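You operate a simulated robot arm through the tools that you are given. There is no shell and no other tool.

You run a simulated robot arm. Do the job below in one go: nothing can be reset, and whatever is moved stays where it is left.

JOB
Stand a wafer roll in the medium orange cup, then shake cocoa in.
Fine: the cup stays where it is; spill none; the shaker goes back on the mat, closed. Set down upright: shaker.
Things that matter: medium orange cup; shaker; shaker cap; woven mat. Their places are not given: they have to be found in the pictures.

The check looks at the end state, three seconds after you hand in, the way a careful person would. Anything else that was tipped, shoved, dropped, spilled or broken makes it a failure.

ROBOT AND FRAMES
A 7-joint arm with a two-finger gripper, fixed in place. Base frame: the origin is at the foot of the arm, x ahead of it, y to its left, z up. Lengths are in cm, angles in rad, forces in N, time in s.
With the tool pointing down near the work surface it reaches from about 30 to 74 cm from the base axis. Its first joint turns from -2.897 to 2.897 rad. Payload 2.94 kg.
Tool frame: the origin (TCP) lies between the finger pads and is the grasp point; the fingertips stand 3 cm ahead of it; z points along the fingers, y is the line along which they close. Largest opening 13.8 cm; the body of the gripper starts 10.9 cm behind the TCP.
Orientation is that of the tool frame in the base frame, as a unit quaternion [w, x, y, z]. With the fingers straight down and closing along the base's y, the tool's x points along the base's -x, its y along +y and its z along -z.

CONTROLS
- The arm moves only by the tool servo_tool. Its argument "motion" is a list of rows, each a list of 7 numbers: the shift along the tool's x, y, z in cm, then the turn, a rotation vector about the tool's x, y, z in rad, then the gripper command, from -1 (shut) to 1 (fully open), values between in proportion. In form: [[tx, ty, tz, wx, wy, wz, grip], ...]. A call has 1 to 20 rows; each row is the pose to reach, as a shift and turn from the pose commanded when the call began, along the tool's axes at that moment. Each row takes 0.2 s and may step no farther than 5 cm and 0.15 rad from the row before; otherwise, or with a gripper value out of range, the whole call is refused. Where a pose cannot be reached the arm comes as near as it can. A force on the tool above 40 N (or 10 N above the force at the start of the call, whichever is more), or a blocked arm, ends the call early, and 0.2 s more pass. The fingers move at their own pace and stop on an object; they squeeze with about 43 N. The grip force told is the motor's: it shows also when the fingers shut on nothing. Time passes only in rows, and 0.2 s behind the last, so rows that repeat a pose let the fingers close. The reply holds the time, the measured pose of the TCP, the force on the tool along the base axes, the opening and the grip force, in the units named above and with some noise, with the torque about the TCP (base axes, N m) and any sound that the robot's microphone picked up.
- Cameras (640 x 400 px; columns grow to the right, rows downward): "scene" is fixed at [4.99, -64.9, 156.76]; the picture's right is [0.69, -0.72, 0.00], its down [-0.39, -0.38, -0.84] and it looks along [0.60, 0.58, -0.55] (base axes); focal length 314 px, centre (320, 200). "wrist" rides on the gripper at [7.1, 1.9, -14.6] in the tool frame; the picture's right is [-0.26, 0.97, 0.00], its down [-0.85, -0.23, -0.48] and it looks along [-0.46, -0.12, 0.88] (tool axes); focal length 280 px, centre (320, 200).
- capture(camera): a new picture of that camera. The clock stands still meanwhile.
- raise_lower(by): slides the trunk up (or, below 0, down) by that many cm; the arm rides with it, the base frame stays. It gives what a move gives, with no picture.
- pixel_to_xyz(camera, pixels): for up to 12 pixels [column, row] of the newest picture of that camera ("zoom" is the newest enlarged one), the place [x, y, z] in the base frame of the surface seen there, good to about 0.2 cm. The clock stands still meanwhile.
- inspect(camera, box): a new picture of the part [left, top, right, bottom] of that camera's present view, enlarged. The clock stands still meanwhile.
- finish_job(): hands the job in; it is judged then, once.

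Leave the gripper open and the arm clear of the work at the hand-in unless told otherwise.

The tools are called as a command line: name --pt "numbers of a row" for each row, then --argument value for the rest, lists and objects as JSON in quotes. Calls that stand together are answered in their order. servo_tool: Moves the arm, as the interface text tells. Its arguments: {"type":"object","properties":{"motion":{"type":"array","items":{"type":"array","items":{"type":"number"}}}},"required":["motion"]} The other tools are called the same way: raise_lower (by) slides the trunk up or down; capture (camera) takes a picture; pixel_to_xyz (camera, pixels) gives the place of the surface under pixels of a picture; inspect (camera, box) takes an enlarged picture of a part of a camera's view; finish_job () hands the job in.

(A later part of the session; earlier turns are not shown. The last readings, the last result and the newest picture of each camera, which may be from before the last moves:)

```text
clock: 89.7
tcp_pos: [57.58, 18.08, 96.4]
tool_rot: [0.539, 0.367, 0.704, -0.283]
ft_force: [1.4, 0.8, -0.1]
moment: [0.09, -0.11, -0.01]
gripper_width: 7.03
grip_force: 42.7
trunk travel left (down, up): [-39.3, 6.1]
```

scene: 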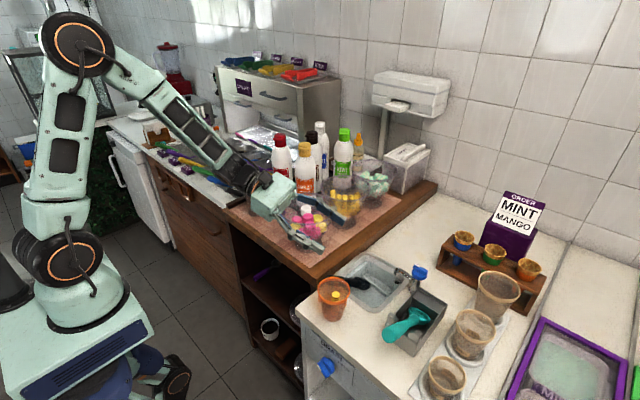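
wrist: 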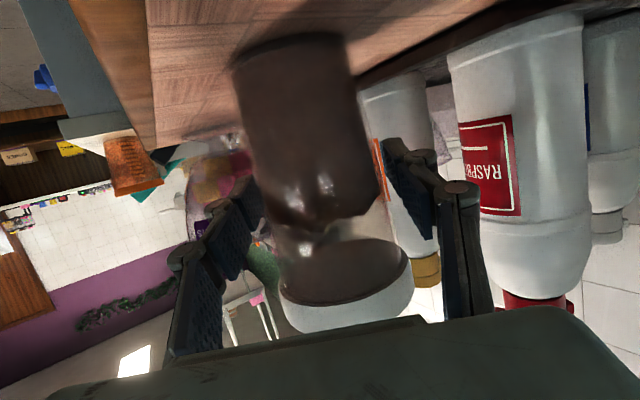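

Gripped firmly at 7.03 cm, 43 N. I lift 1.5 cm first and check.

servo_tool --pt "-0.5 0 -0.13 0 0 0 -0.22" --pt "-1.45 0 -0.39 0 0 0 -0.22" --pt "-1.45 0 -0.39 0 0 0 -0.22"

inspect --camera "scene" --box '[190, 140, 310, 230]'

```text
clock: 90.5
tcp_pos: [57.6, 18.14, 97.96]
tool_rot: [0.539, 0.366, 0.704, -0.283]
ft_force: [-0.8, 0.5, -2.8]
moment: [0.02, -0.01, -0.01]
gripper_width: 7.01
grip_force: 43.0
trunk travel left (down, up): [-39.3, 6.1]
```

```text
4.44 times, centred on (250, 185) of scene
```

zoom: 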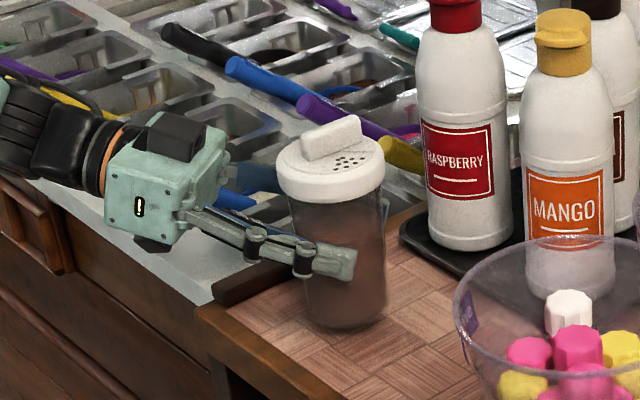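

Lifted cleanly, upright (≈2.8 N). I raise it to z≈115.

servo_tool --pt "-1.5 0 -0.4 0 0 0 -0.22" --pt "-4 0 -1.07 0 0 0 -0.22" --pt "-7 0 -1.9 0 0 0 -0.22" --pt "-10 0 -2.7 0 0 0 -0.22" --pt "-13 0 -3.5 0 0 0 -0.22" --pt "-15.5 0 -4.15 0 0 0 -0.22" --pt "-16.4 0 -4.4 0 0 0 -0.22" --pt "-16.4 0 -4.4 0 0 0 -0.22"

```text
clock: 92.3
tcp_pos: [57.68, 18.35, 114.83]
tool_rot: [0.538, 0.366, 0.705, -0.282]
ft_force: [-0.3, -0.5, -2.3]
moment: [0.01, -0.02, -0.03]
gripper_width: 7.03
grip_force: 42.8
trunk travel left (down, up): [-39.3, 6.1]
```

Now I carry it, upright and gently, to a waiting pose beside the cup at about (40.5,-29.5,113) with yaw −75°.

servo_tool --pt "-0.12 -0.83 0.58 0.007 0 0.002 -0.22" --pt "-0.35 -2.5 1.73 0.02 0 0.005 -0.22" --pt "-0.7 -5 3.46 0.04 0 0.011 -0.22" --pt "-1.11 -7.9 5.47 0.064 0 0.017 -0.22" --pt "-1.58 -11.2 7.78 0.091 0 0.024 -0.22" --pt "-2.04 -14.6 10.1 0.118 0 0.0315 -0.22" --pt "-2.51 -17.9 12.4 0.145 0 0.039 -0.22" --pt "-2.98 -21.2 14.7 0.172 0 0.046 -0.22" --pt "-3.45 -24.5 17 0.199 0 0.053 -0.22" --pt "-3.91 -27.9 19.3 0.226 0 0.06 -0.22" --pt "-4.38 -31.2 21.6 0.253 0 0.0675 -0.22" --pt "-4.79 -34.1 23.6 0.276 0 0.074 -0.22" --pt "-5.14 -36.6 25.3 0.297 0 0.079 -0.22" --pt "-5.43 -38.7 26.8 0.313 0 0.084 -0.22" --pt "-5.66 -40.4 27.9 0.327 0 0.087 -0.22" --pt "-5.84 -41.6 28.8 0.337 0 0.09 -0.22" --pt "-5.84 -41.6 28.8 0.337 0 0.09 -0.22"

capture --camera "scene"

```text
clock: 95.9
tcp_pos: [40.06, -29.72, 113.19]
tool_rot: [0.481, 0.483, 0.63, -0.373]
ft_force: [-0.5, 0.2, -3.8]
moment: [-0.03, 0.0, -0.01]
gripper_width: 6.98
grip_force: 43.0
trunk travel left (down, up): [-39.3, 6.1]
```

```text
taken
```

scene: 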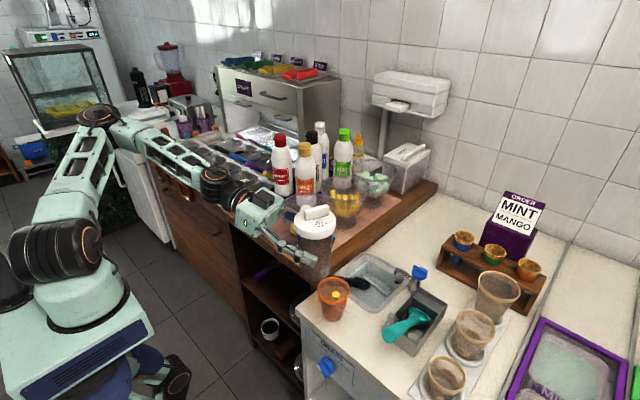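

In place, upright. I start rolling to 60° while lowering 6 cm (still well before anything could flow).

servo_tool --pt "0.5 0 0.17 0 0 -0.13 -0.22" --pt "1.2 0 0.4 0 0 -0.26 -0.22" --pt "2.0 0 0.7 0 0 -0.39 -0.22" --pt "2.8 0 0.96 0 0 -0.52 -0.22" --pt "3.6 0 1.23 0 0 -0.65 -0.22" --pt "4.4 -0.03 1.5 0 0 -0.78 -0.22" --pt "5.1 -0.05 1.75 0 0 -0.91 -0.22" --pt "5.69 -0.06 1.95 0 0 -1.047 -0.22" --pt "5.69 -0.06 1.95 0 0 -1.047 -0.22"

capture --camera "scene"

inspect --camera "scene" --box '[250, 200, 410, 330]'

```text
clock: 97.9
tcp_pos: [40.18, -30.16, 106.98]
tool_rot: [0.231, 0.102, 0.786, -0.564]
ft_force: [0.9, 0.8, -3.3]
moment: [-0.01, 0.03, -0.01]
gripper_width: 6.99
grip_force: 43.2
trunk travel left (down, up): [-39.3, 6.1]
```

```text
taken
```

scene: 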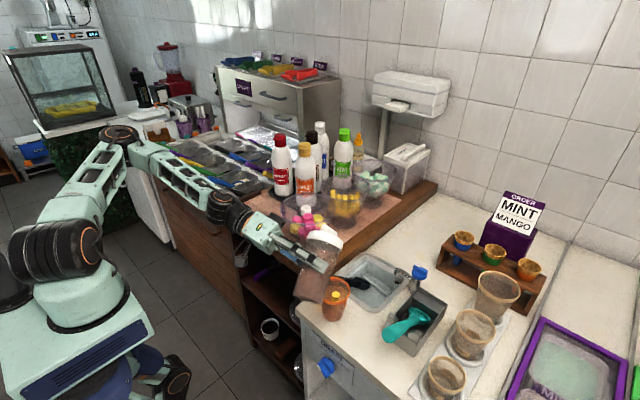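

```text
3.08 times, centred on (330, 265) of scene
```

zoom: 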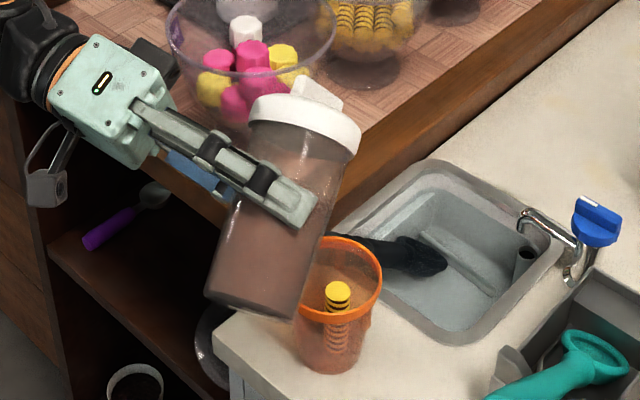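

I verify the cap's location with measured points.

pixel_to_xyz --camera "zoom" --pixels '[[255, 110], [300, 120], [355, 145], [320, 90], [335, 100], [260, 310], [215, 280], [290, 315], [300, 160], [250, 230], [285, 100], [345, 120]]'

```text
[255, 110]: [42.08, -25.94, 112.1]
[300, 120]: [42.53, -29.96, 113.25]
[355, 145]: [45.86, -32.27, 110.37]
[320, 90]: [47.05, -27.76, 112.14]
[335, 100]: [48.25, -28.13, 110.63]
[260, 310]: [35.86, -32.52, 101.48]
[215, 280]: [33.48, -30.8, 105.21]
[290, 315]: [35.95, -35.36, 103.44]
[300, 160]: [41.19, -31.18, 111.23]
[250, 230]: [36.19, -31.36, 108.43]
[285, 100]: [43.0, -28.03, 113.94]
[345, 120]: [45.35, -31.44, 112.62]
```

Cap and holes are where predicted. I continue the roll to 120° with the hole position tracked over the cup centre, then look.

servo_tool --pt "0.47 -0.34 0.21 0 0 -0.131 -0.22" --pt "0.81 -0.6 0.43 0 0 -0.262 -0.22" --pt "1.04 -0.81 0.68 0 0 -0.393 -0.22" --pt "1.18 -0.97 0.93 0 0 -0.524 -0.22" --pt "1.18 -1.04 1.18 0 0 -0.654 -0.22" --pt "1.11 -1.08 1.42 0 0 -0.785 -0.22" --pt "0.88 -1.03 1.67 0 0 -0.916 -0.22" --pt "0.59 -0.93 1.91 0 0 -1.047 -0.22"

inspect --camera "scene" --box '[250, 200, 410, 330]'

capture --camera "wrist"

```text
clock: 99.7
tcp_pos: [39.72, -32.2, 107.0]
tool_rot: [-0.082, -0.305, 0.732, -0.603]
ft_force: [1.1, -0.6, -3.5]
moment: [-0.02, 0.01, 0.0]
gripper_width: 7.0
grip_force: 42.8
trunk travel left (down, up): [-39.3, 6.1]
```

```text
3.08 times, centred on (330, 265) of scene
```

zoom: 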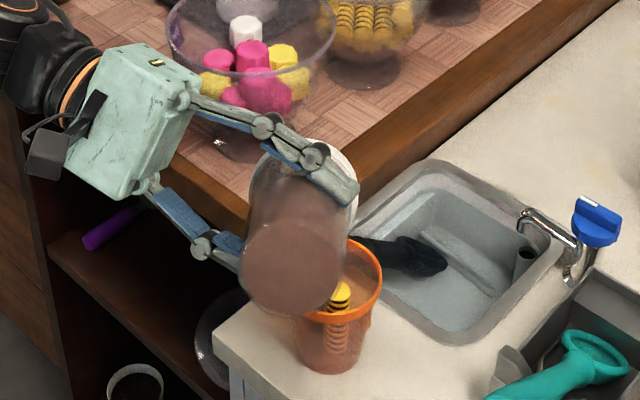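

```text
taken
```

wrist: 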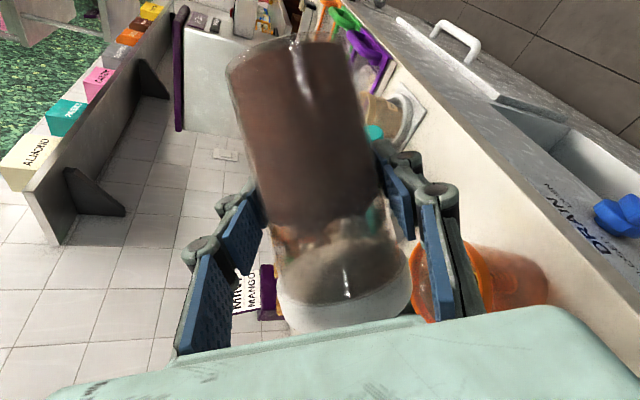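

No visible stream yet. I go on to 180° of roll (about 150° tilt), holes still tracked over the cup.

servo_tool --pt "-0.38 -0.29 0.22 0 0 -0.131 -0.22" --pt "-0.82 -0.61 0.43 0 0 -0.262 -0.22" --pt "-1.39 -0.99 0.62 0 0 -0.393 -0.22" --pt "-2.01 -1.4 0.79 0 0 -0.524 -0.22" --pt "-2.72 -1.85 0.92 0 0 -0.654 -0.22" --pt "-3.48 -2.33 1.03 0 0 -0.785 -0.22" --pt "-4.31 -2.83 1.11 0 0 -0.916 -0.22" --pt "-5.14 -3.33 1.17 0 0 -1.047 -0.22"

inspect --camera "scene" --box '[250, 200, 410, 330]'

capture --camera "wrist"

```text
clock: 101.5
tcp_pos: [46.03, -31.83, 107.1]
tool_rot: [0.373, 0.63, -0.482, 0.482]
ft_force: [-0.2, -0.9, -3.6]
moment: [0.03, -0.01, 0.01]
gripper_width: 7.0
grip_force: 43.2
trunk travel left (down, up): [-39.3, 6.1]
```

```text
3.08 times, centred on (330, 265) of scene
```

zoom: 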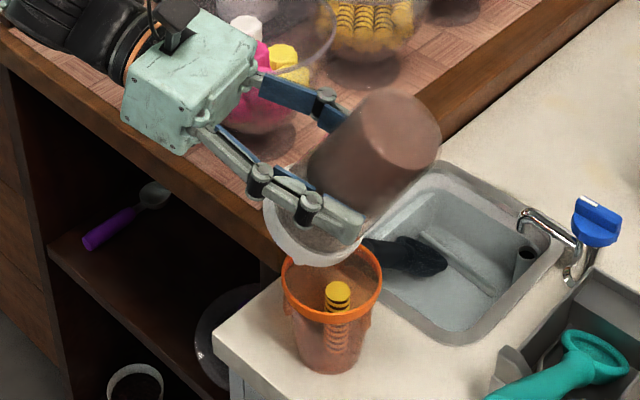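

```text
taken
```

wrist: 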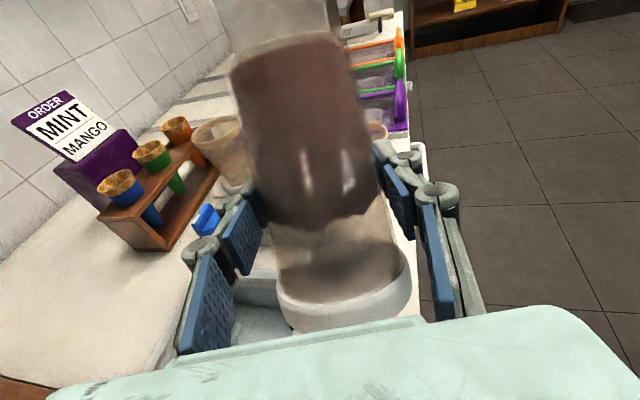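

Nothing visible yet; it wants shaking. I shake vertically: up 2 cm and back, four times.

servo_tool --pt "1.93 0 -0.52 0 0 0 -0.22" --pt "0 0 0 0 0 0 -0.22" --pt "1.93 0 -0.52 0 0 0 -0.22" --pt "0 0 0 0 0 0 -0.22" --pt "1.93 0 -0.52 0 0 0 -0.22" --pt "0 0 0 0 0 0 -0.22" --pt "1.93 0 -0.52 0 0 0 -0.22" --pt "0 0 0 0 0 0 -0.22"

inspect --camera "scene" --box '[280, 230, 400, 330]'

```text
clock: 103.3
tcp_pos: [45.89, -31.8, 107.07]
tool_rot: [0.371, 0.63, -0.483, 0.482]
ft_force: [-0.8, -0.3, -3.3]
moment: [0.0, 0.02, -0.01]
gripper_width: 6.98
grip_force: 43.2
trunk travel left (down, up): [-39.3, 6.1]
```

```text
4.00 times, centred on (340, 280) of scene
```

zoom: 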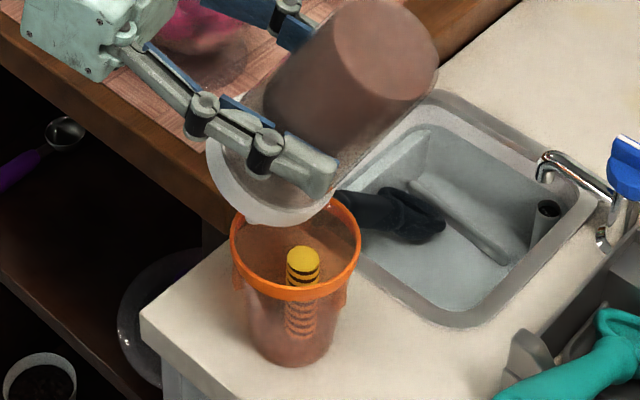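

I zoom into the cup interior to see whether any cocoa has landed.

inspect --camera "scene" --box '[312, 265, 362, 325]'

inspect --camera "wrist" --box '[220, 20, 420, 340]'

```text
6.67 times, centred on (337, 295) of scene
```

zoom: 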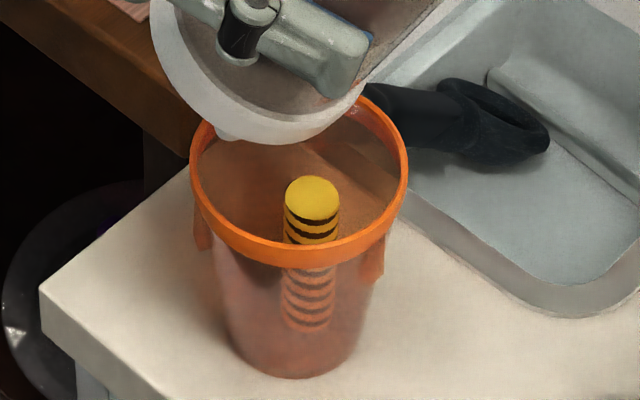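

```text
1.25 times, centred on (320, 180) of wrist
```

zoom: 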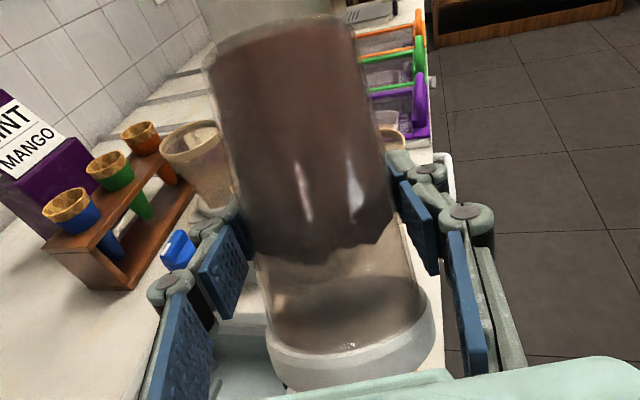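

No cocoa visible. I try a harder shake, slightly higher: between +1 and +5.5 cm.

servo_tool --pt "3.9 0 -1.05 0 0 0 -0.22" --pt "0.97 0 -0.26 0 0 0 -0.22" --pt "4.83 0 -1.3 0 0 0 -0.22" --pt "0.97 0 -0.26 0 0 0 -0.22" --pt "4.83 0 -1.3 0 0 0 -0.22" --pt "0.97 0 -0.26 0 0 0 -0.22" --pt "4.83 0 -1.3 0 0 0 -0.22" --pt "0.97 0 -0.26 0 0 0 -0.22" --pt "0.97 0 -0.26 0 0 0 -0.22"

inspect --camera "scene" --box '[300, 250, 370, 325]'

```text
clock: 105.3
tcp_pos: [46.1, -31.97, 108.24]
tool_rot: [0.372, 0.63, -0.483, 0.481]
ft_force: [0.4, -0.6, -3.3]
moment: [-0.06, 0.0, -0.04]
gripper_width: 6.98
grip_force: 43.2
trunk travel left (down, up): [-39.3, 6.1]
```

```text
5.33 times, centred on (335, 288) of scene
```

zoom: 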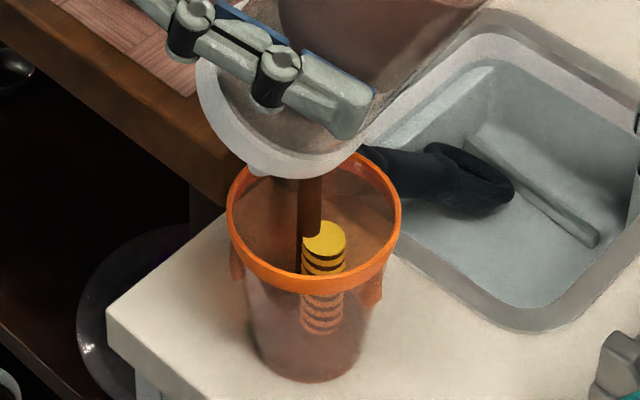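

A brown stream is now falling from the holes into the cup. I wait briefly and look at the cup.

servo_tool --pt "0 0 0 0 0 0 -0.22"

inspect --camera "scene" --box '[300, 250, 370, 325]'

```text
clock: 105.7
tcp_pos: [46.03, -31.92, 108.07]
tool_rot: [0.372, 0.63, -0.483, 0.482]
ft_force: [0.1, 0.6, -1.7]
moment: [0.0, 0.01, 0.01]
gripper_width: 6.96
grip_force: 42.7
trunk travel left (down, up): [-39.3, 6.1]
```

```text
5.33 times, centred on (335, 288) of scene
```

zoom: 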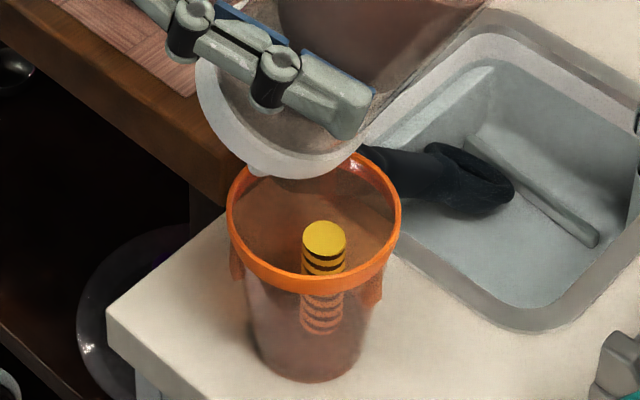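

The stream stops when shaking stops; it fell inside the cup. I shake more and check for accumulation.

servo_tool --pt "3.87 0 -1.04 0 0 0 -0.22" --pt "0 0 0 0 0 0 -0.22" --pt "3.87 0 -1.04 0 0 0 -0.22" --pt "0 0 0 0 0 0 -0.22" --pt "3.87 0 -1.04 0 0 0 -0.22" --pt "0 0 0 0 0 0 -0.22" --pt "3.87 0 -1.04 0 0 0 -0.22" --pt "0 0 0 0 0 0 -0.22" --pt "3.87 0 -1.04 0 0 0 -0.22" --pt "0 0 0 0 0 0 -0.22" --pt "3.87 0 -1.04 0 0 0 -0.22" --pt "0 0 0 0 0 0 -0.22" --pt "0 0 0 0 0 0 -0.22" --pt "0 0 0 0 0 0 -0.22"

inspect --camera "scene" --box '[300, 250, 370, 325]'

```text
clock: 108.7
tcp_pos: [46.13, -31.78, 108.14]
tool_rot: [0.372, 0.63, -0.482, 0.482]
ft_force: [-0.7, 0.2, -2.3]
moment: [-0.03, 0.0, 0.03]
gripper_width: 6.95
grip_force: 43.3
trunk travel left (down, up): [-39.3, 6.1]
```

```text
5.33 times, centred on (335, 288) of scene
```

zoom: 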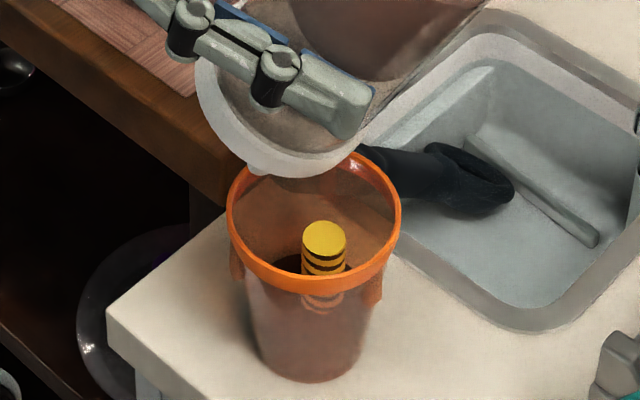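

Cocoa now fills the lower part of the cup around the roll — enough. I roll back to 60° with the holes tracked over the cup the whole way.

servo_tool --pt "-0.016 0.97 -0.06 0 0 0.131 -0.22" --pt "-0.04 1.94 -0.14 0 0 0.262 -0.22" --pt "-0.07 2.84 -0.25 0 0 0.393 -0.22" --pt "-0.1 3.68 -0.38 0 0 0.524 -0.22" --pt "-0.15 4.42 -0.55 0 0 0.654 -0.22" --pt "-0.2 5.11 -0.73 0 0 0.785 -0.22" --pt "-0.25 5.65 -0.95 0 0 0.916 -0.22" --pt "-0.31 6.12 -1.17 0 0 1.047 -0.22" --pt "-0.38 6.42 -1.41 0 0 1.178 -0.22" --pt "-0.45 6.64 -1.66 0 0 1.309 -0.22" --pt "-0.51 6.68 -1.9 0 0 1.44 -0.22" --pt "-0.58 6.65 -2.15 0 0 1.571 -0.22" --pt "-0.64 6.44 -2.41 0 0 1.702 -0.22" --pt "-0.71 6.14 -2.65 0 0 1.833 -0.22" --pt "-0.77 5.72 -2.87 0 0 1.963 -0.22" --pt "-0.83 5.14 -3.08 0 0 2.094 -0.22"

inspect --camera "scene" --box '[270, 220, 390, 330]'

```text
clock: 112.1
tcp_pos: [40.18, -30.07, 108.22]
tool_rot: [0.232, 0.104, 0.787, -0.563]
ft_force: [1.2, 0.6, -3.1]
moment: [-0.03, 0.02, 0.01]
gripper_width: 7.03
grip_force: 42.8
trunk travel left (down, up): [-39.3, 6.1]
```

```text
3.64 times, centred on (330, 275) of scene
```

zoom: 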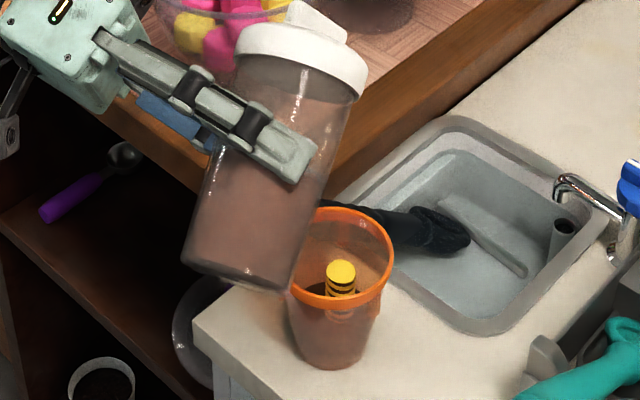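

No spill seen. I finish unrolling to upright while rising 6 cm.

servo_tool --pt "-0.3 -0.6 -0.18 0 0 0.131 -0.22" --pt "-0.7 -1.2 -0.37 0 0 0.262 -0.22" --pt "-1.1 -1.9 -0.58 0 0 0.393 -0.22" --pt "-1.5 -2.6 -0.8 0 0 0.524 -0.22" --pt "-1.9 -3.3 -1.0 0 0 0.654 -0.22" --pt "-2.3 -4.0 -1.2 0 0 0.785 -0.22" --pt "-2.6 -4.6 -1.4 0 0 0.916 -0.22" --pt "-2.9 -5.02 -1.55 0 0 1.047 -0.22" --pt "-2.9 -5.02 -1.55 0 0 1.047 -0.22"

inspect --camera "scene" --box '[240, 180, 400, 340]'

```text
clock: 114.1
tcp_pos: [40.36, -30.02, 114.12]
tool_rot: [0.482, 0.484, 0.629, -0.372]
ft_force: [0.0, -0.7, -2.4]
moment: [-0.04, 0.02, 0.02]
gripper_width: 6.93
grip_force: 43.3
trunk travel left (down, up): [-39.3, 6.1]
```

```text
2.50 times, centred on (320, 260) of scene
```

zoom: 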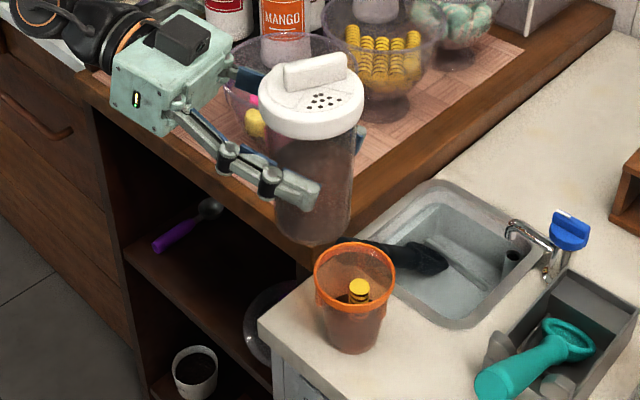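

The shaker is upright again. I carry it back above its old place on the mat (57.5,18.2,115).

servo_tool --pt "0.2 0.58 -0.82 -0.007 0 -0.002 -0.22" --pt "0.5 1.45 -2.06 -0.017 0 -0.005 -0.22" --pt "0.99 2.89 -4.11 -0.034 0 -0.009 -0.22" --pt "1.54 4.48 -6.37 -0.052 0 -0.014 -0.22" --pt "2.19 6.36 -9.04 -0.074 0 -0.02 -0.22" --pt "2.98 8.67 -12.3 -0.101 -0.001 -0.027 -0.22" --pt "3.78 10.98 -15.6 -0.128 -0.001 -0.035 -0.22" --pt "4.57 13.3 -18.9 -0.155 -0.001 -0.042 -0.22" --pt "5.37 15.6 -22.2 -0.182 -0.001 -0.049 -0.22" --pt "6.16 17.9 -25.5 -0.209 -0.001 -0.056 -0.22" --pt "6.96 20.2 -28.8 -0.236 -0.001 -0.064 -0.22" --pt "7.75 22.5 -32.1 -0.263 -0.002 -0.071 -0.22" --pt "8.45 24.6 -34.9 -0.286 -0.002 -0.077 -0.22" --pt "9.05 26.3 -37.4 -0.307 -0.002 -0.083 -0.22" --pt "9.54 27.7 -39.5 -0.324 -0.002 -0.087 -0.22" --pt "9.94 28.9 -41.1 -0.337 -0.002 -0.091 -0.22" --pt "9.94 28.9 -41.1 -0.337 -0.002 -0.091 -0.22"

capture --camera "scene"

```text
clock: 117.7
tcp_pos: [57.28, 18.31, 115.08]
tool_rot: [0.539, 0.367, 0.703, -0.284]
ft_force: [0.0, -0.7, -2.3]
moment: [-0.04, -0.03, 0.01]
gripper_width: 6.99
grip_force: 43.4
trunk travel left (down, up): [-39.3, 6.1]
```

```text
taken
```

scene: 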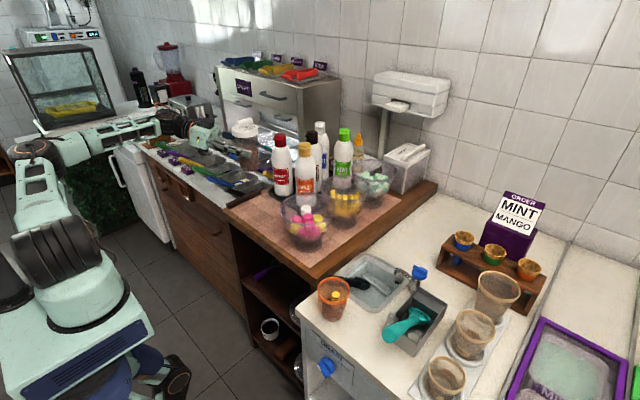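

I lower it slowly towards the mat (contact expected at TCP z≈96.4).

servo_tool --pt "1.5 0 0.4 0 0 0 -0.22" --pt "4.3 0 1.15 0 0 0 -0.22" --pt "7.5 0 2.0 0 0 0 -0.22" --pt "10.7 0 2.87 0 0 0 -0.22" --pt "13.5 0 3.6 0 0 0 -0.22" --pt "15.8 0 4.2 0 0 0 -0.22" --pt "17 0 4.55 0 0 0 -0.22" --pt "17.5 0 4.69 0 0 0 -0.22" --pt "17.8 0 4.77 0 0 0 -0.22" --pt "17.8 0 4.77 0 0 0 -0.22"

inspect --camera "scene" --box '[190, 140, 310, 230]'

```text
clock: 119.9
tcp_pos: [57.18, 18.28, 96.55]
tool_rot: [0.538, 0.366, 0.705, -0.283]
ft_force: [0.3, -0.3, -3.5]
moment: [-0.02, -0.01, -0.01]
gripper_width: 6.97
grip_force: 43.2
trunk travel left (down, up): [-39.3, 6.1]
```

```text
4.44 times, centred on (250, 185) of scene
```

zoom: 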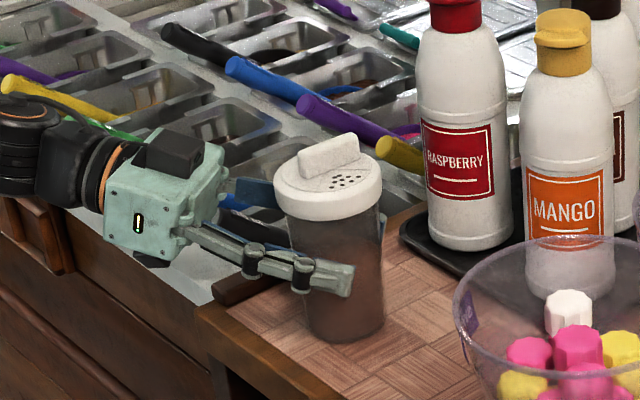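

Still hanging (−3.5 N). I lower 0.3 cm more in small steps.

servo_tool --pt "0.1 0 0.03 0 0 0 -0.22" --pt "0.19 0 0.05 0 0 0 -0.22" --pt "0.27 0 0.07 0 0 0 -0.22" --pt "0.27 0 0.07 0 0 0 -0.22"

```text
clock: 120.9
tcp_pos: [57.23, 18.2, 96.34]
tool_rot: [0.54, 0.366, 0.703, -0.284]
ft_force: [3.0, 2.0, 10.9]
moment: [0.13, 0.18, -0.05]
gripper_width: 6.97
grip_force: 43.1
trunk travel left (down, up): [-39.3, 6.1]
```

It stands on the mat (10.9 N contact). I ease up 0.08 cm and open the fingers slowly.

servo_tool --pt "-0.08 0 -0.02 0 0 0 -0.1" --pt "-0.08 0 -0.02 0 0 0 0.02" --pt "-0.08 0 -0.02 0 0 0 0.1" --pt "-0.08 0 -0.02 0 0 0 0.2" --pt "-0.08 0 -0.02 0 0 0 0.2"

inspect --camera "scene" --box '[190, 140, 310, 230]'

```text
clock: 122.1
tcp_pos: [57.23, 18.22, 96.44]
tool_rot: [0.539, 0.365, 0.704, -0.283]
ft_force: [0.9, -0.1, -0.1]
moment: [-0.01, 0.02, -0.02]
gripper_width: 8.31
grip_force: 0.1
trunk travel left (down, up): [-39.3, 6.1]
```

```text
4.44 times, centred on (250, 185) of scene
```

zoom: 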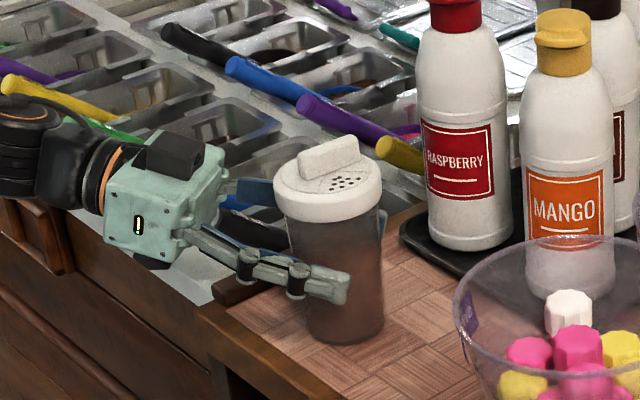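

Standing upright. I back out horizontally 11 cm, then rise.

servo_tool --pt "0.3 0 -1 0 0 0 0.2" --pt "0.9 0 -3.4 0 0 0 0.2" --pt "1.8 0 -6.8 0 0 0 0.2" --pt "2.85 0 -10.6 0 0 0 0.2" --pt "-1 0 -12 0 0 0 0.2" --pt "-5.5 0 -13.2 0 0 0 0.2" --pt "-10 0 -14.4 0 0 0 0.2" --pt "-14 0 -15.5 0 0 0 0.2" --pt "-18 0 -16.5 0 0 0 0.2" --pt "-18 0 -16.5 0 0 0 0.2"

```text
clock: 124.3
tcp_pos: [50.9, 27.66, 118.05]
tool_rot: [0.54, 0.365, 0.704, -0.283]
ft_force: [-0.6, -0.5, -0.9]
moment: [0.01, 0.0, -0.01]
gripper_width: 8.29
grip_force: 0.1
trunk travel left (down, up): [-39.3, 6.1]
```

I turn the tool vertical above the shaker at z≈118.

servo_tool --pt "-0.3 0 1.1 0 0.131 0 0.2" --pt "-0.6 0 2.2 0 0.262 0 0.2" --pt "-0.9 0 3.3 0 0.393 0 0.0" --pt "-1.2 -0.1 4.4 0 0.524 0 -0.2" --pt "-1.5 -0.1 5.5 0 0.655 0 -0.4" --pt "-1.8 -0.1 6.6 0 0.785 0 -0.5" --pt "-2.1 -0.1 7.7 0 0.916 0 -0.5" --pt "-2.4 -0.2 8.8 0 1.047 0 -0.5" --pt "-2.7 -0.2 9.9 0 1.178 0 -0.5" --pt "-2.97 -0.2 11.06 0 1.309 0 -0.5" --pt "-2.97 -0.2 11.06 0 1.309 0 -0.5"

capture --camera "wrist"

```text
clock: 126.7
tcp_pos: [57.2, 17.99, 118.15]
tool_rot: [-0.002, 0.461, 0.887, -0.001]
ft_force: [0.0, 0.3, 0.2]
moment: [0.06, 0.04, -0.02]
gripper_width: 3.44
grip_force: 0.0
trunk travel left (down, up): [-39.3, 6.1]
```

```text
taken
```

wrist: 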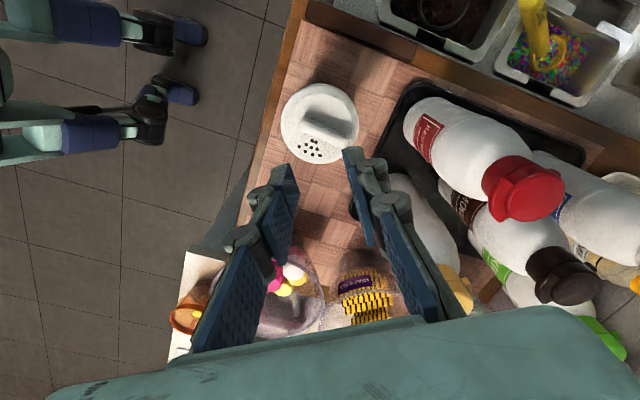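

A clear view of the cap at (320,122). I zoom and measure the knob's axis and centre.

inspect --camera "wrist" --box '[270, 75, 370, 170]'

pixel_to_xyz --camera "zoom" --pixels '[[220, 135], [300, 150], [380, 170], [260, 140], [340, 160], [230, 100], [390, 130], [240, 310], [100, 180], [330, 70], [540, 220], [250, 210]]'

```text
4.21 times, centred on (320, 122) of wrist
```

zoom: 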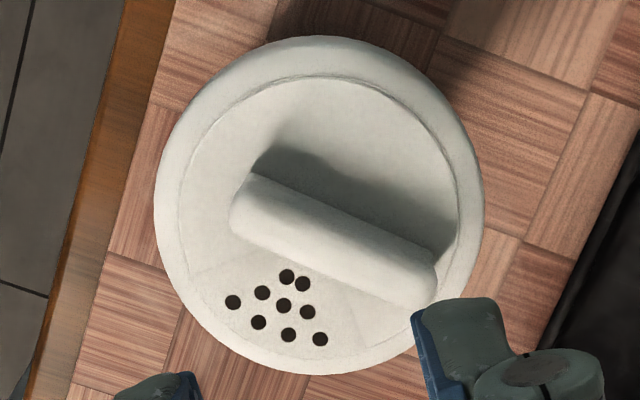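

```text
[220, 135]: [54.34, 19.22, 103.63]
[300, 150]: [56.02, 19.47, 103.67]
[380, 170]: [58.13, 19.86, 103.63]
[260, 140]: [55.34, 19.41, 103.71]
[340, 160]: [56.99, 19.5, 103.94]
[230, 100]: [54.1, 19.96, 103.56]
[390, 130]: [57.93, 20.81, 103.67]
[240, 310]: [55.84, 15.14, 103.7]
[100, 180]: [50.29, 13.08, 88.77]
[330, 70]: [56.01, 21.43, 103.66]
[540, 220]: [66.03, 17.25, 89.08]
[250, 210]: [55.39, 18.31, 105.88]
```

I measure along the knob's top ridge and the cap's outline.

pixel_to_xyz --camera "zoom" --pixels '[[245, 205], [285, 213], [335, 235], [385, 258], [420, 275], [290, 225], [340, 250], [260, 185], [400, 245], [165, 160], [300, 42], [475, 180]]'

```text
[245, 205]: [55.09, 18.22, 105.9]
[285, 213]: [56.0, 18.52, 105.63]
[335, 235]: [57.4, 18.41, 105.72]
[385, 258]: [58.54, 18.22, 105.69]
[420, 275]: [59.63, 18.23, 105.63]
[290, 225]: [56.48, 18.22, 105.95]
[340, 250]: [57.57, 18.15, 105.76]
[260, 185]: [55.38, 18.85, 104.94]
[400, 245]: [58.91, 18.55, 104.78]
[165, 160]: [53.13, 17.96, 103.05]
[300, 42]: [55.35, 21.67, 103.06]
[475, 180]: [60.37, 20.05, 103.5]
```

Knob: centre ≈(57.35,18.25), axis along x, top z≈105.8. I yaw +0.92 rad so the fingers straddle it, then descend to z≈111.

servo_tool --pt "0 0 0.5 0 0 -0.13 -0.6" --pt "0.05 0.1 1 0 0 -0.26 -0.6" --pt "0.1 0.15 2 0 0 -0.39 -0.6" --pt "0.1 0.2 3 0 0 -0.52 -0.6" --pt "0.13 0.22 4 0 0 -0.65 -0.6" --pt "0.13 0.22 5 0 0 -0.78 -0.6" --pt "0.13 0.22 6 0 0 -0.925 -0.6" --pt "0.13 0.22 7 0 0 -0.925 -0.6" --pt "0.13 0.22 7 0 0 -0.925 -0.6"

capture --camera "wrist"

inspect --camera "scene" --box '[200, 130, 310, 220]'

```text
clock: 128.7
tcp_pos: [57.29, 18.27, 110.96]
tool_rot: [-0.002, 0.018, 1.0, -0.002]
ft_force: [-1.2, -0.9, -0.2]
moment: [0.01, -0.01, 0.03]
gripper_width: 2.74
grip_force: 0.1
trunk travel left (down, up): [-39.3, 6.1]
```

```text
taken
```

wrist: 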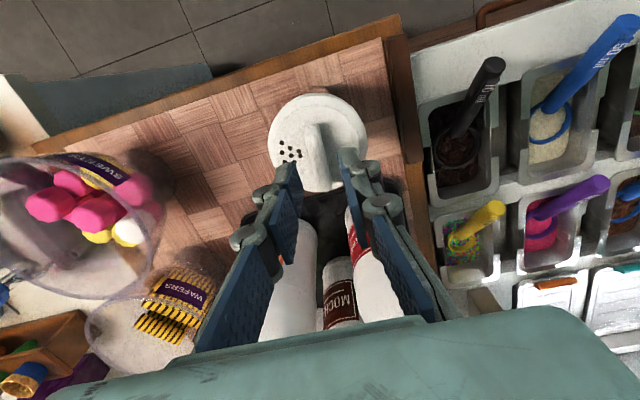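

```text
4.44 times, centred on (255, 175) of scene
```

zoom: 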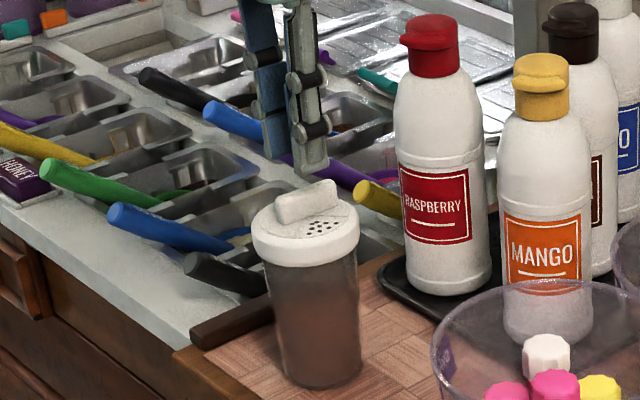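

The knob lies between the fingers. I descend 3.6 cm (tips to ≈104.35, cap surface 103.65).

servo_tool --pt "0 0 1.2 0 0 0 -0.6" --pt "0 0 2.4 0 0 0 -0.6" --pt "0 0 3.2 0 0 0 -0.6" --pt "0 0 3.6 0 0 0 -0.6" --pt "0 0 3.6 0 0 0 -0.6"

inspect --camera "wrist" --box '[250, 100, 390, 230]'

inspect --camera "scene" --box '[230, 150, 290, 200]'

```text
clock: 129.9
tcp_pos: [57.26, 18.21, 107.57]
tool_rot: [-0.002, 0.018, 1.0, -0.001]
ft_force: [0.0, 0.4, -0.4]
moment: [0.01, 0.0, -0.03]
gripper_width: 2.78
grip_force: 0.0
trunk travel left (down, up): [-39.3, 6.1]
```

```text
3.08 times, centred on (320, 165) of wrist
```

zoom: 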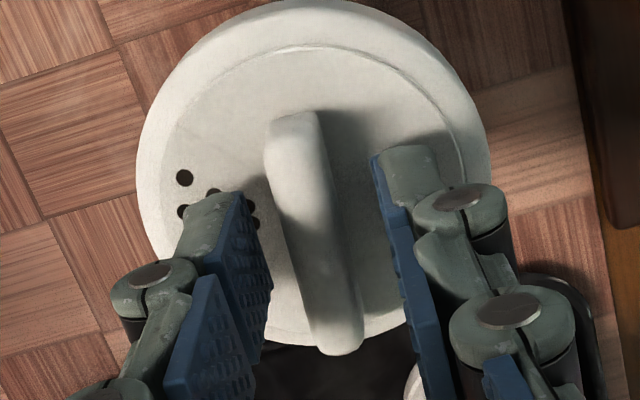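

```text
8.00 times, centred on (260, 175) of scene
```

zoom: 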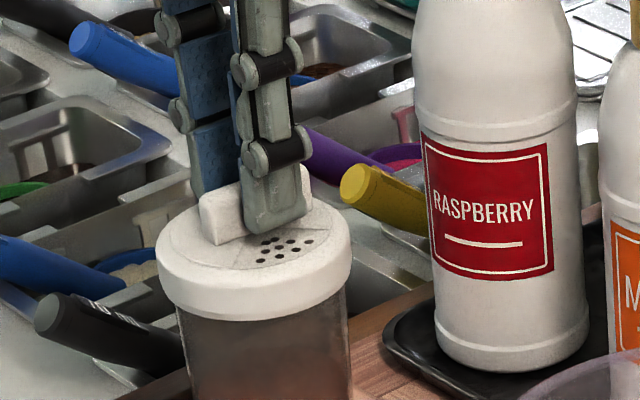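

I check centring of knob versus pads by measuring before closing.

inspect --camera "wrist" --box '[250, 100, 390, 230]'

pixel_to_xyz --camera "zoom" --pixels '[[275, 180], [290, 180], [310, 180], [325, 180], [290, 240], [305, 240], [330, 240], [345, 240], [262, 290], [380, 180], [395, 260], [240, 220]]'

```text
3.08 times, centred on (320, 165) of wrist
```

zoom: 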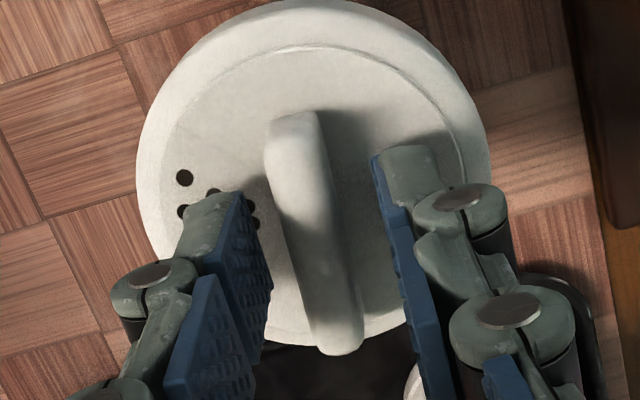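

```text
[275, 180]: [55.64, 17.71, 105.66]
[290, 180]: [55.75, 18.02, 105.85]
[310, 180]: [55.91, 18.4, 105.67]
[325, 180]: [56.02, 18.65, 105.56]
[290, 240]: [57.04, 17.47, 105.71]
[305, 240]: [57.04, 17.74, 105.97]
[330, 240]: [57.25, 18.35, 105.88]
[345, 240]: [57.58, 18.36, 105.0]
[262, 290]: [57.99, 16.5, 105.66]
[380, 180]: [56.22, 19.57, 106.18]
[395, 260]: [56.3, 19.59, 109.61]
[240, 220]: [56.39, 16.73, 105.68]
```

Knob centre is y≈17.93 with axis ≈ −8°. I correct: y −0.26 cm, yaw −0.11 rad, then close gently.

servo_tool --pt "0 -0.13 0 0 0 0.055 -0.6" --pt "0 -0.26 0 0 0 0.11 -0.6" --pt "0 -0.26 0 0 0 0.11 -0.7" --pt "0 -0.26 0 0 0 0.11 -0.78" --pt "0 -0.26 0 0 0 0.11 -0.83" --pt "0 -0.26 0 0 0 0.11 -0.86" --pt "0 -0.26 0 0 0 0.11 -0.88" --pt "0 -0.26 0 0 0 0.11 -0.88"

inspect --camera "scene" --box '[230, 150, 290, 220]'

inspect --camera "wrist" --box '[250, 100, 390, 230]'

```text
clock: 131.7
tcp_pos: [57.31, 17.87, 107.46]
tool_rot: [-0.002, 0.074, 0.997, -0.002]
ft_force: [0.7, -0.2, -0.6]
moment: [0.02, -0.04, 0.02]
gripper_width: 1.14
grip_force: 38.4
trunk travel left (down, up): [-39.3, 6.1]
```

```text
5.71 times, centred on (260, 185) of scene
```

zoom: 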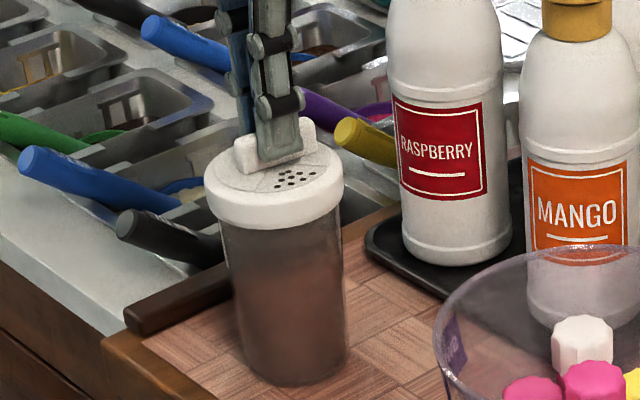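

```text
3.08 times, centred on (320, 165) of wrist
```

zoom: 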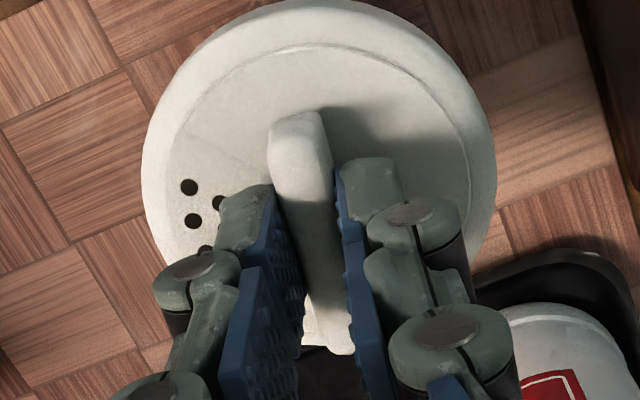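

Knob gripped at 1.14 cm. I try a twist of 0.3 rad (counter-clockwise from above) and watch the moment and the view.

servo_tool --pt "0 0 0 0 0 -0.08 -0.88" --pt "0 0 0 0 0 -0.16 -0.88" --pt "0 0 0 0 0 -0.24 -0.88" --pt "0 0 0 0 0 -0.3 -0.88" --pt "0 0 0 0 0 -0.3 -0.88"

inspect --camera "scene" --box '[230, 150, 290, 220]'

inspect --camera "wrist" --box '[250, 100, 390, 230]'

```text
clock: 132.9
tcp_pos: [57.32, 18.02, 107.55]
tool_rot: [-0.002, -0.077, 0.997, -0.002]
ft_force: [1.0, 0.0, 0.1]
moment: [0.01, -0.2, 0.0]
gripper_width: 1.13
grip_force: 38.2
trunk travel left (down, up): [-39.3, 6.1]
```

```text
5.71 times, centred on (260, 185) of scene
```

zoom: 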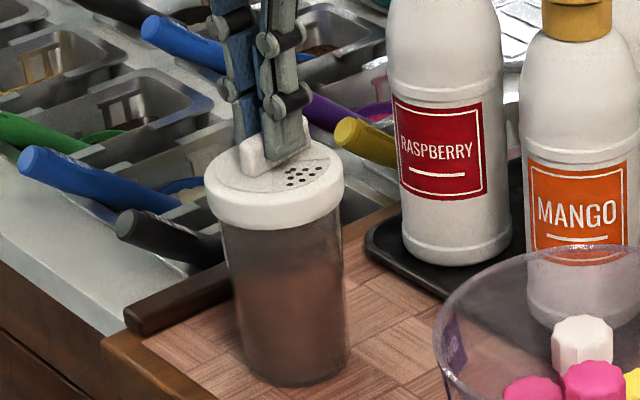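

```text
3.08 times, centred on (320, 165) of wrist
```

zoom: 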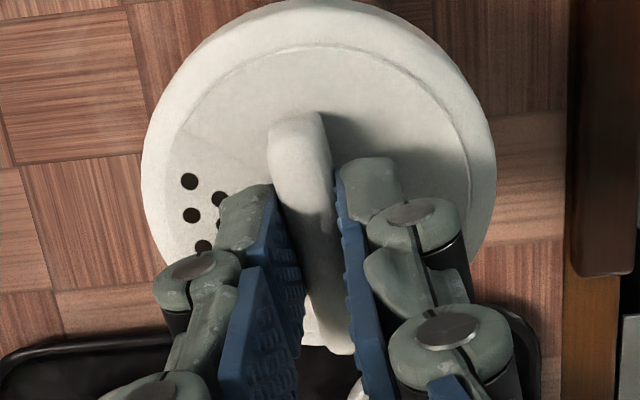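

The holes turned along with the knob, so the whole shaker spun — this direction is at its stop (or friction is low). I twist the other way by 0.6 rad.

servo_tool --pt "0 0 0 0 0 0.1 -0.88" --pt "0 0 0 0 0 0.2 -0.88" --pt "0 0 0 0 0 0.3 -0.88" --pt "0 0 0 0 0 0.4 -0.88" --pt "0 0 0 0 0 0.5 -0.88" --pt "0 0 0 0 0 0.6 -0.88" --pt "0 0 0 0 0 0.6 -0.88"

inspect --camera "scene" --box '[230, 150, 290, 220]'

inspect --camera "wrist" --box '[250, 100, 390, 230]'

```text
clock: 134.5
tcp_pos: [57.3, 17.9, 107.51]
tool_rot: [-0.001, 0.223, 0.975, -0.001]
ft_force: [-0.8, -0.7, 1.9]
moment: [0.06, 0.17, 0.03]
gripper_width: 1.08
grip_force: 37.8
trunk travel left (down, up): [-39.3, 6.1]
```

```text
5.71 times, centred on (260, 185) of scene
```

zoom: 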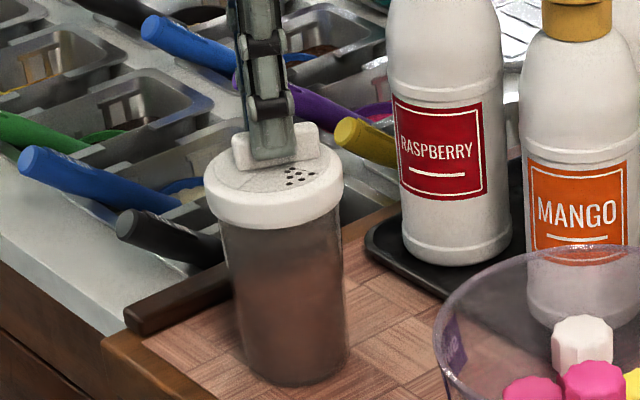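

```text
3.08 times, centred on (320, 165) of wrist
```

zoom: 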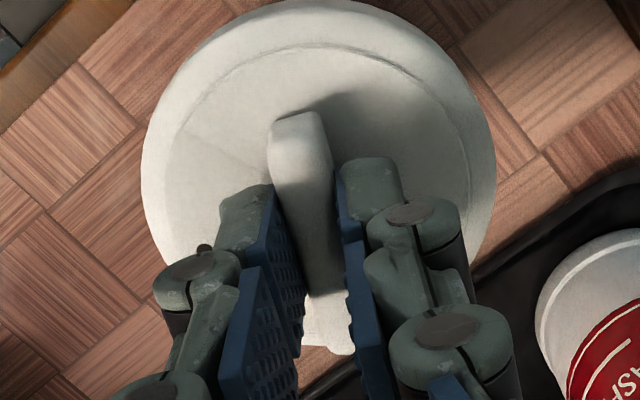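

Clockwise works: the disc is now covering some holes. I continue clockwise another 0.6 rad.

servo_tool --pt "0 0 0 0 0 0.1 -0.88" --pt "0 0 0 0 0 0.2 -0.88" --pt "0 0 0 0 0 0.3 -0.88" --pt "0 0 0 0 0 0.4 -0.88" --pt "0 0 0 0 0 0.5 -0.88" --pt "0 0 0 0 0 0.6 -0.88" --pt "0 0 0 0 0 0.6 -0.88"

inspect --camera "scene" --box '[230, 150, 290, 220]'

inspect --camera "wrist" --box '[250, 100, 390, 230]'

```text
clock: 136.1
tcp_pos: [57.38, 17.92, 107.5]
tool_rot: [0.0, 0.5, 0.866, -0.001]
ft_force: [-1.1, 0.1, 1.6]
moment: [0.06, 0.04, 0.02]
gripper_width: 1.12
grip_force: 38.6
trunk travel left (down, up): [-39.3, 6.1]
```

```text
5.71 times, centred on (260, 185) of scene
```

zoom: 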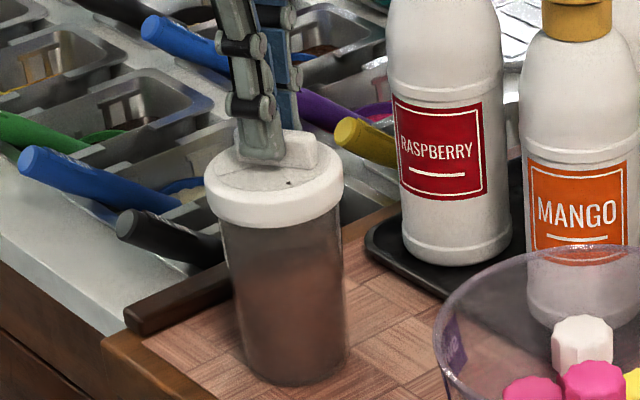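

```text
3.08 times, centred on (320, 165) of wrist
```

zoom: 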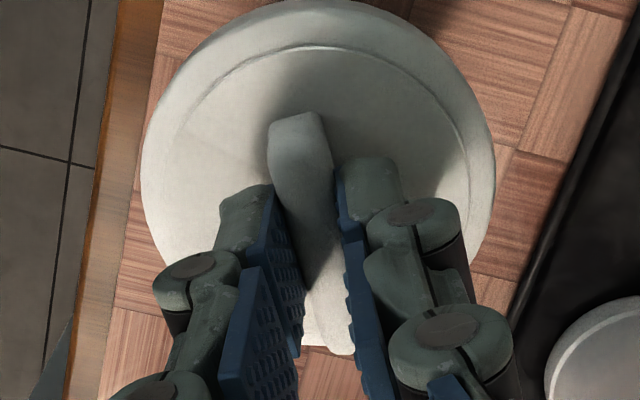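

Only one hole edge is left showing. I continue another 0.6 rad.

servo_tool --pt "0 0 0 0 0 0.1 -0.88" --pt "0 0 0 0 0 0.2 -0.88" --pt "0 0 0 0 0 0.3 -0.88" --pt "0 0 0 0 0 0.4 -0.88" --pt "0 0 0 0 0 0.5 -0.88" --pt "0 0 0 0 0 0.6 -0.88" --pt "0 0 0 0 0 0.6 -0.88"

inspect --camera "scene" --box '[230, 150, 290, 220]'

inspect --camera "wrist" --box '[250, 100, 390, 230]'

```text
clock: 137.7
tcp_pos: [57.24, 17.96, 107.47]
tool_rot: [0.0, 0.734, 0.679, -0.001]
ft_force: [0.2, 3.1, 3.1]
moment: [0.59, -0.01, 0.09]
gripper_width: 1.11
grip_force: 38.1
trunk travel left (down, up): [-39.3, 6.1]
```

```text
5.71 times, centred on (260, 185) of scene
```

zoom: 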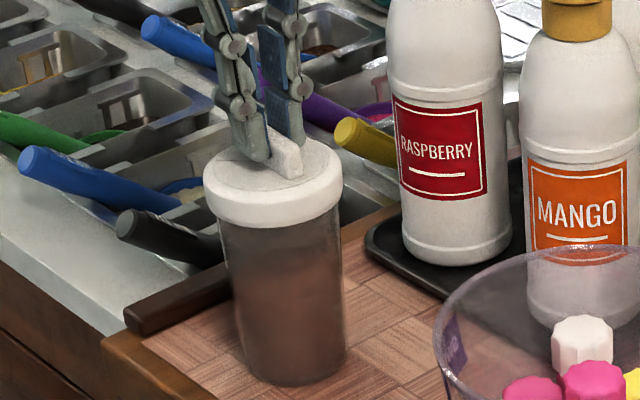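

```text
3.08 times, centred on (320, 165) of wrist
```

zoom: 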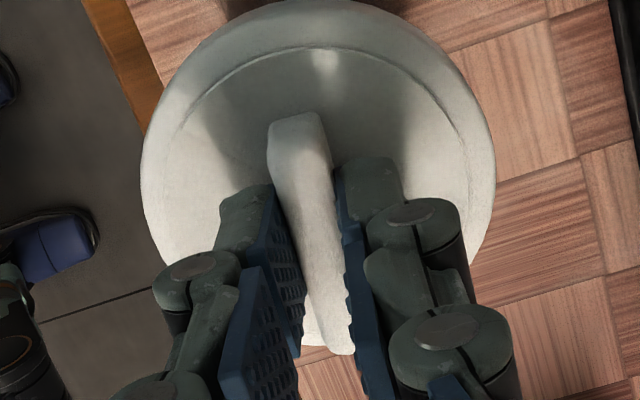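

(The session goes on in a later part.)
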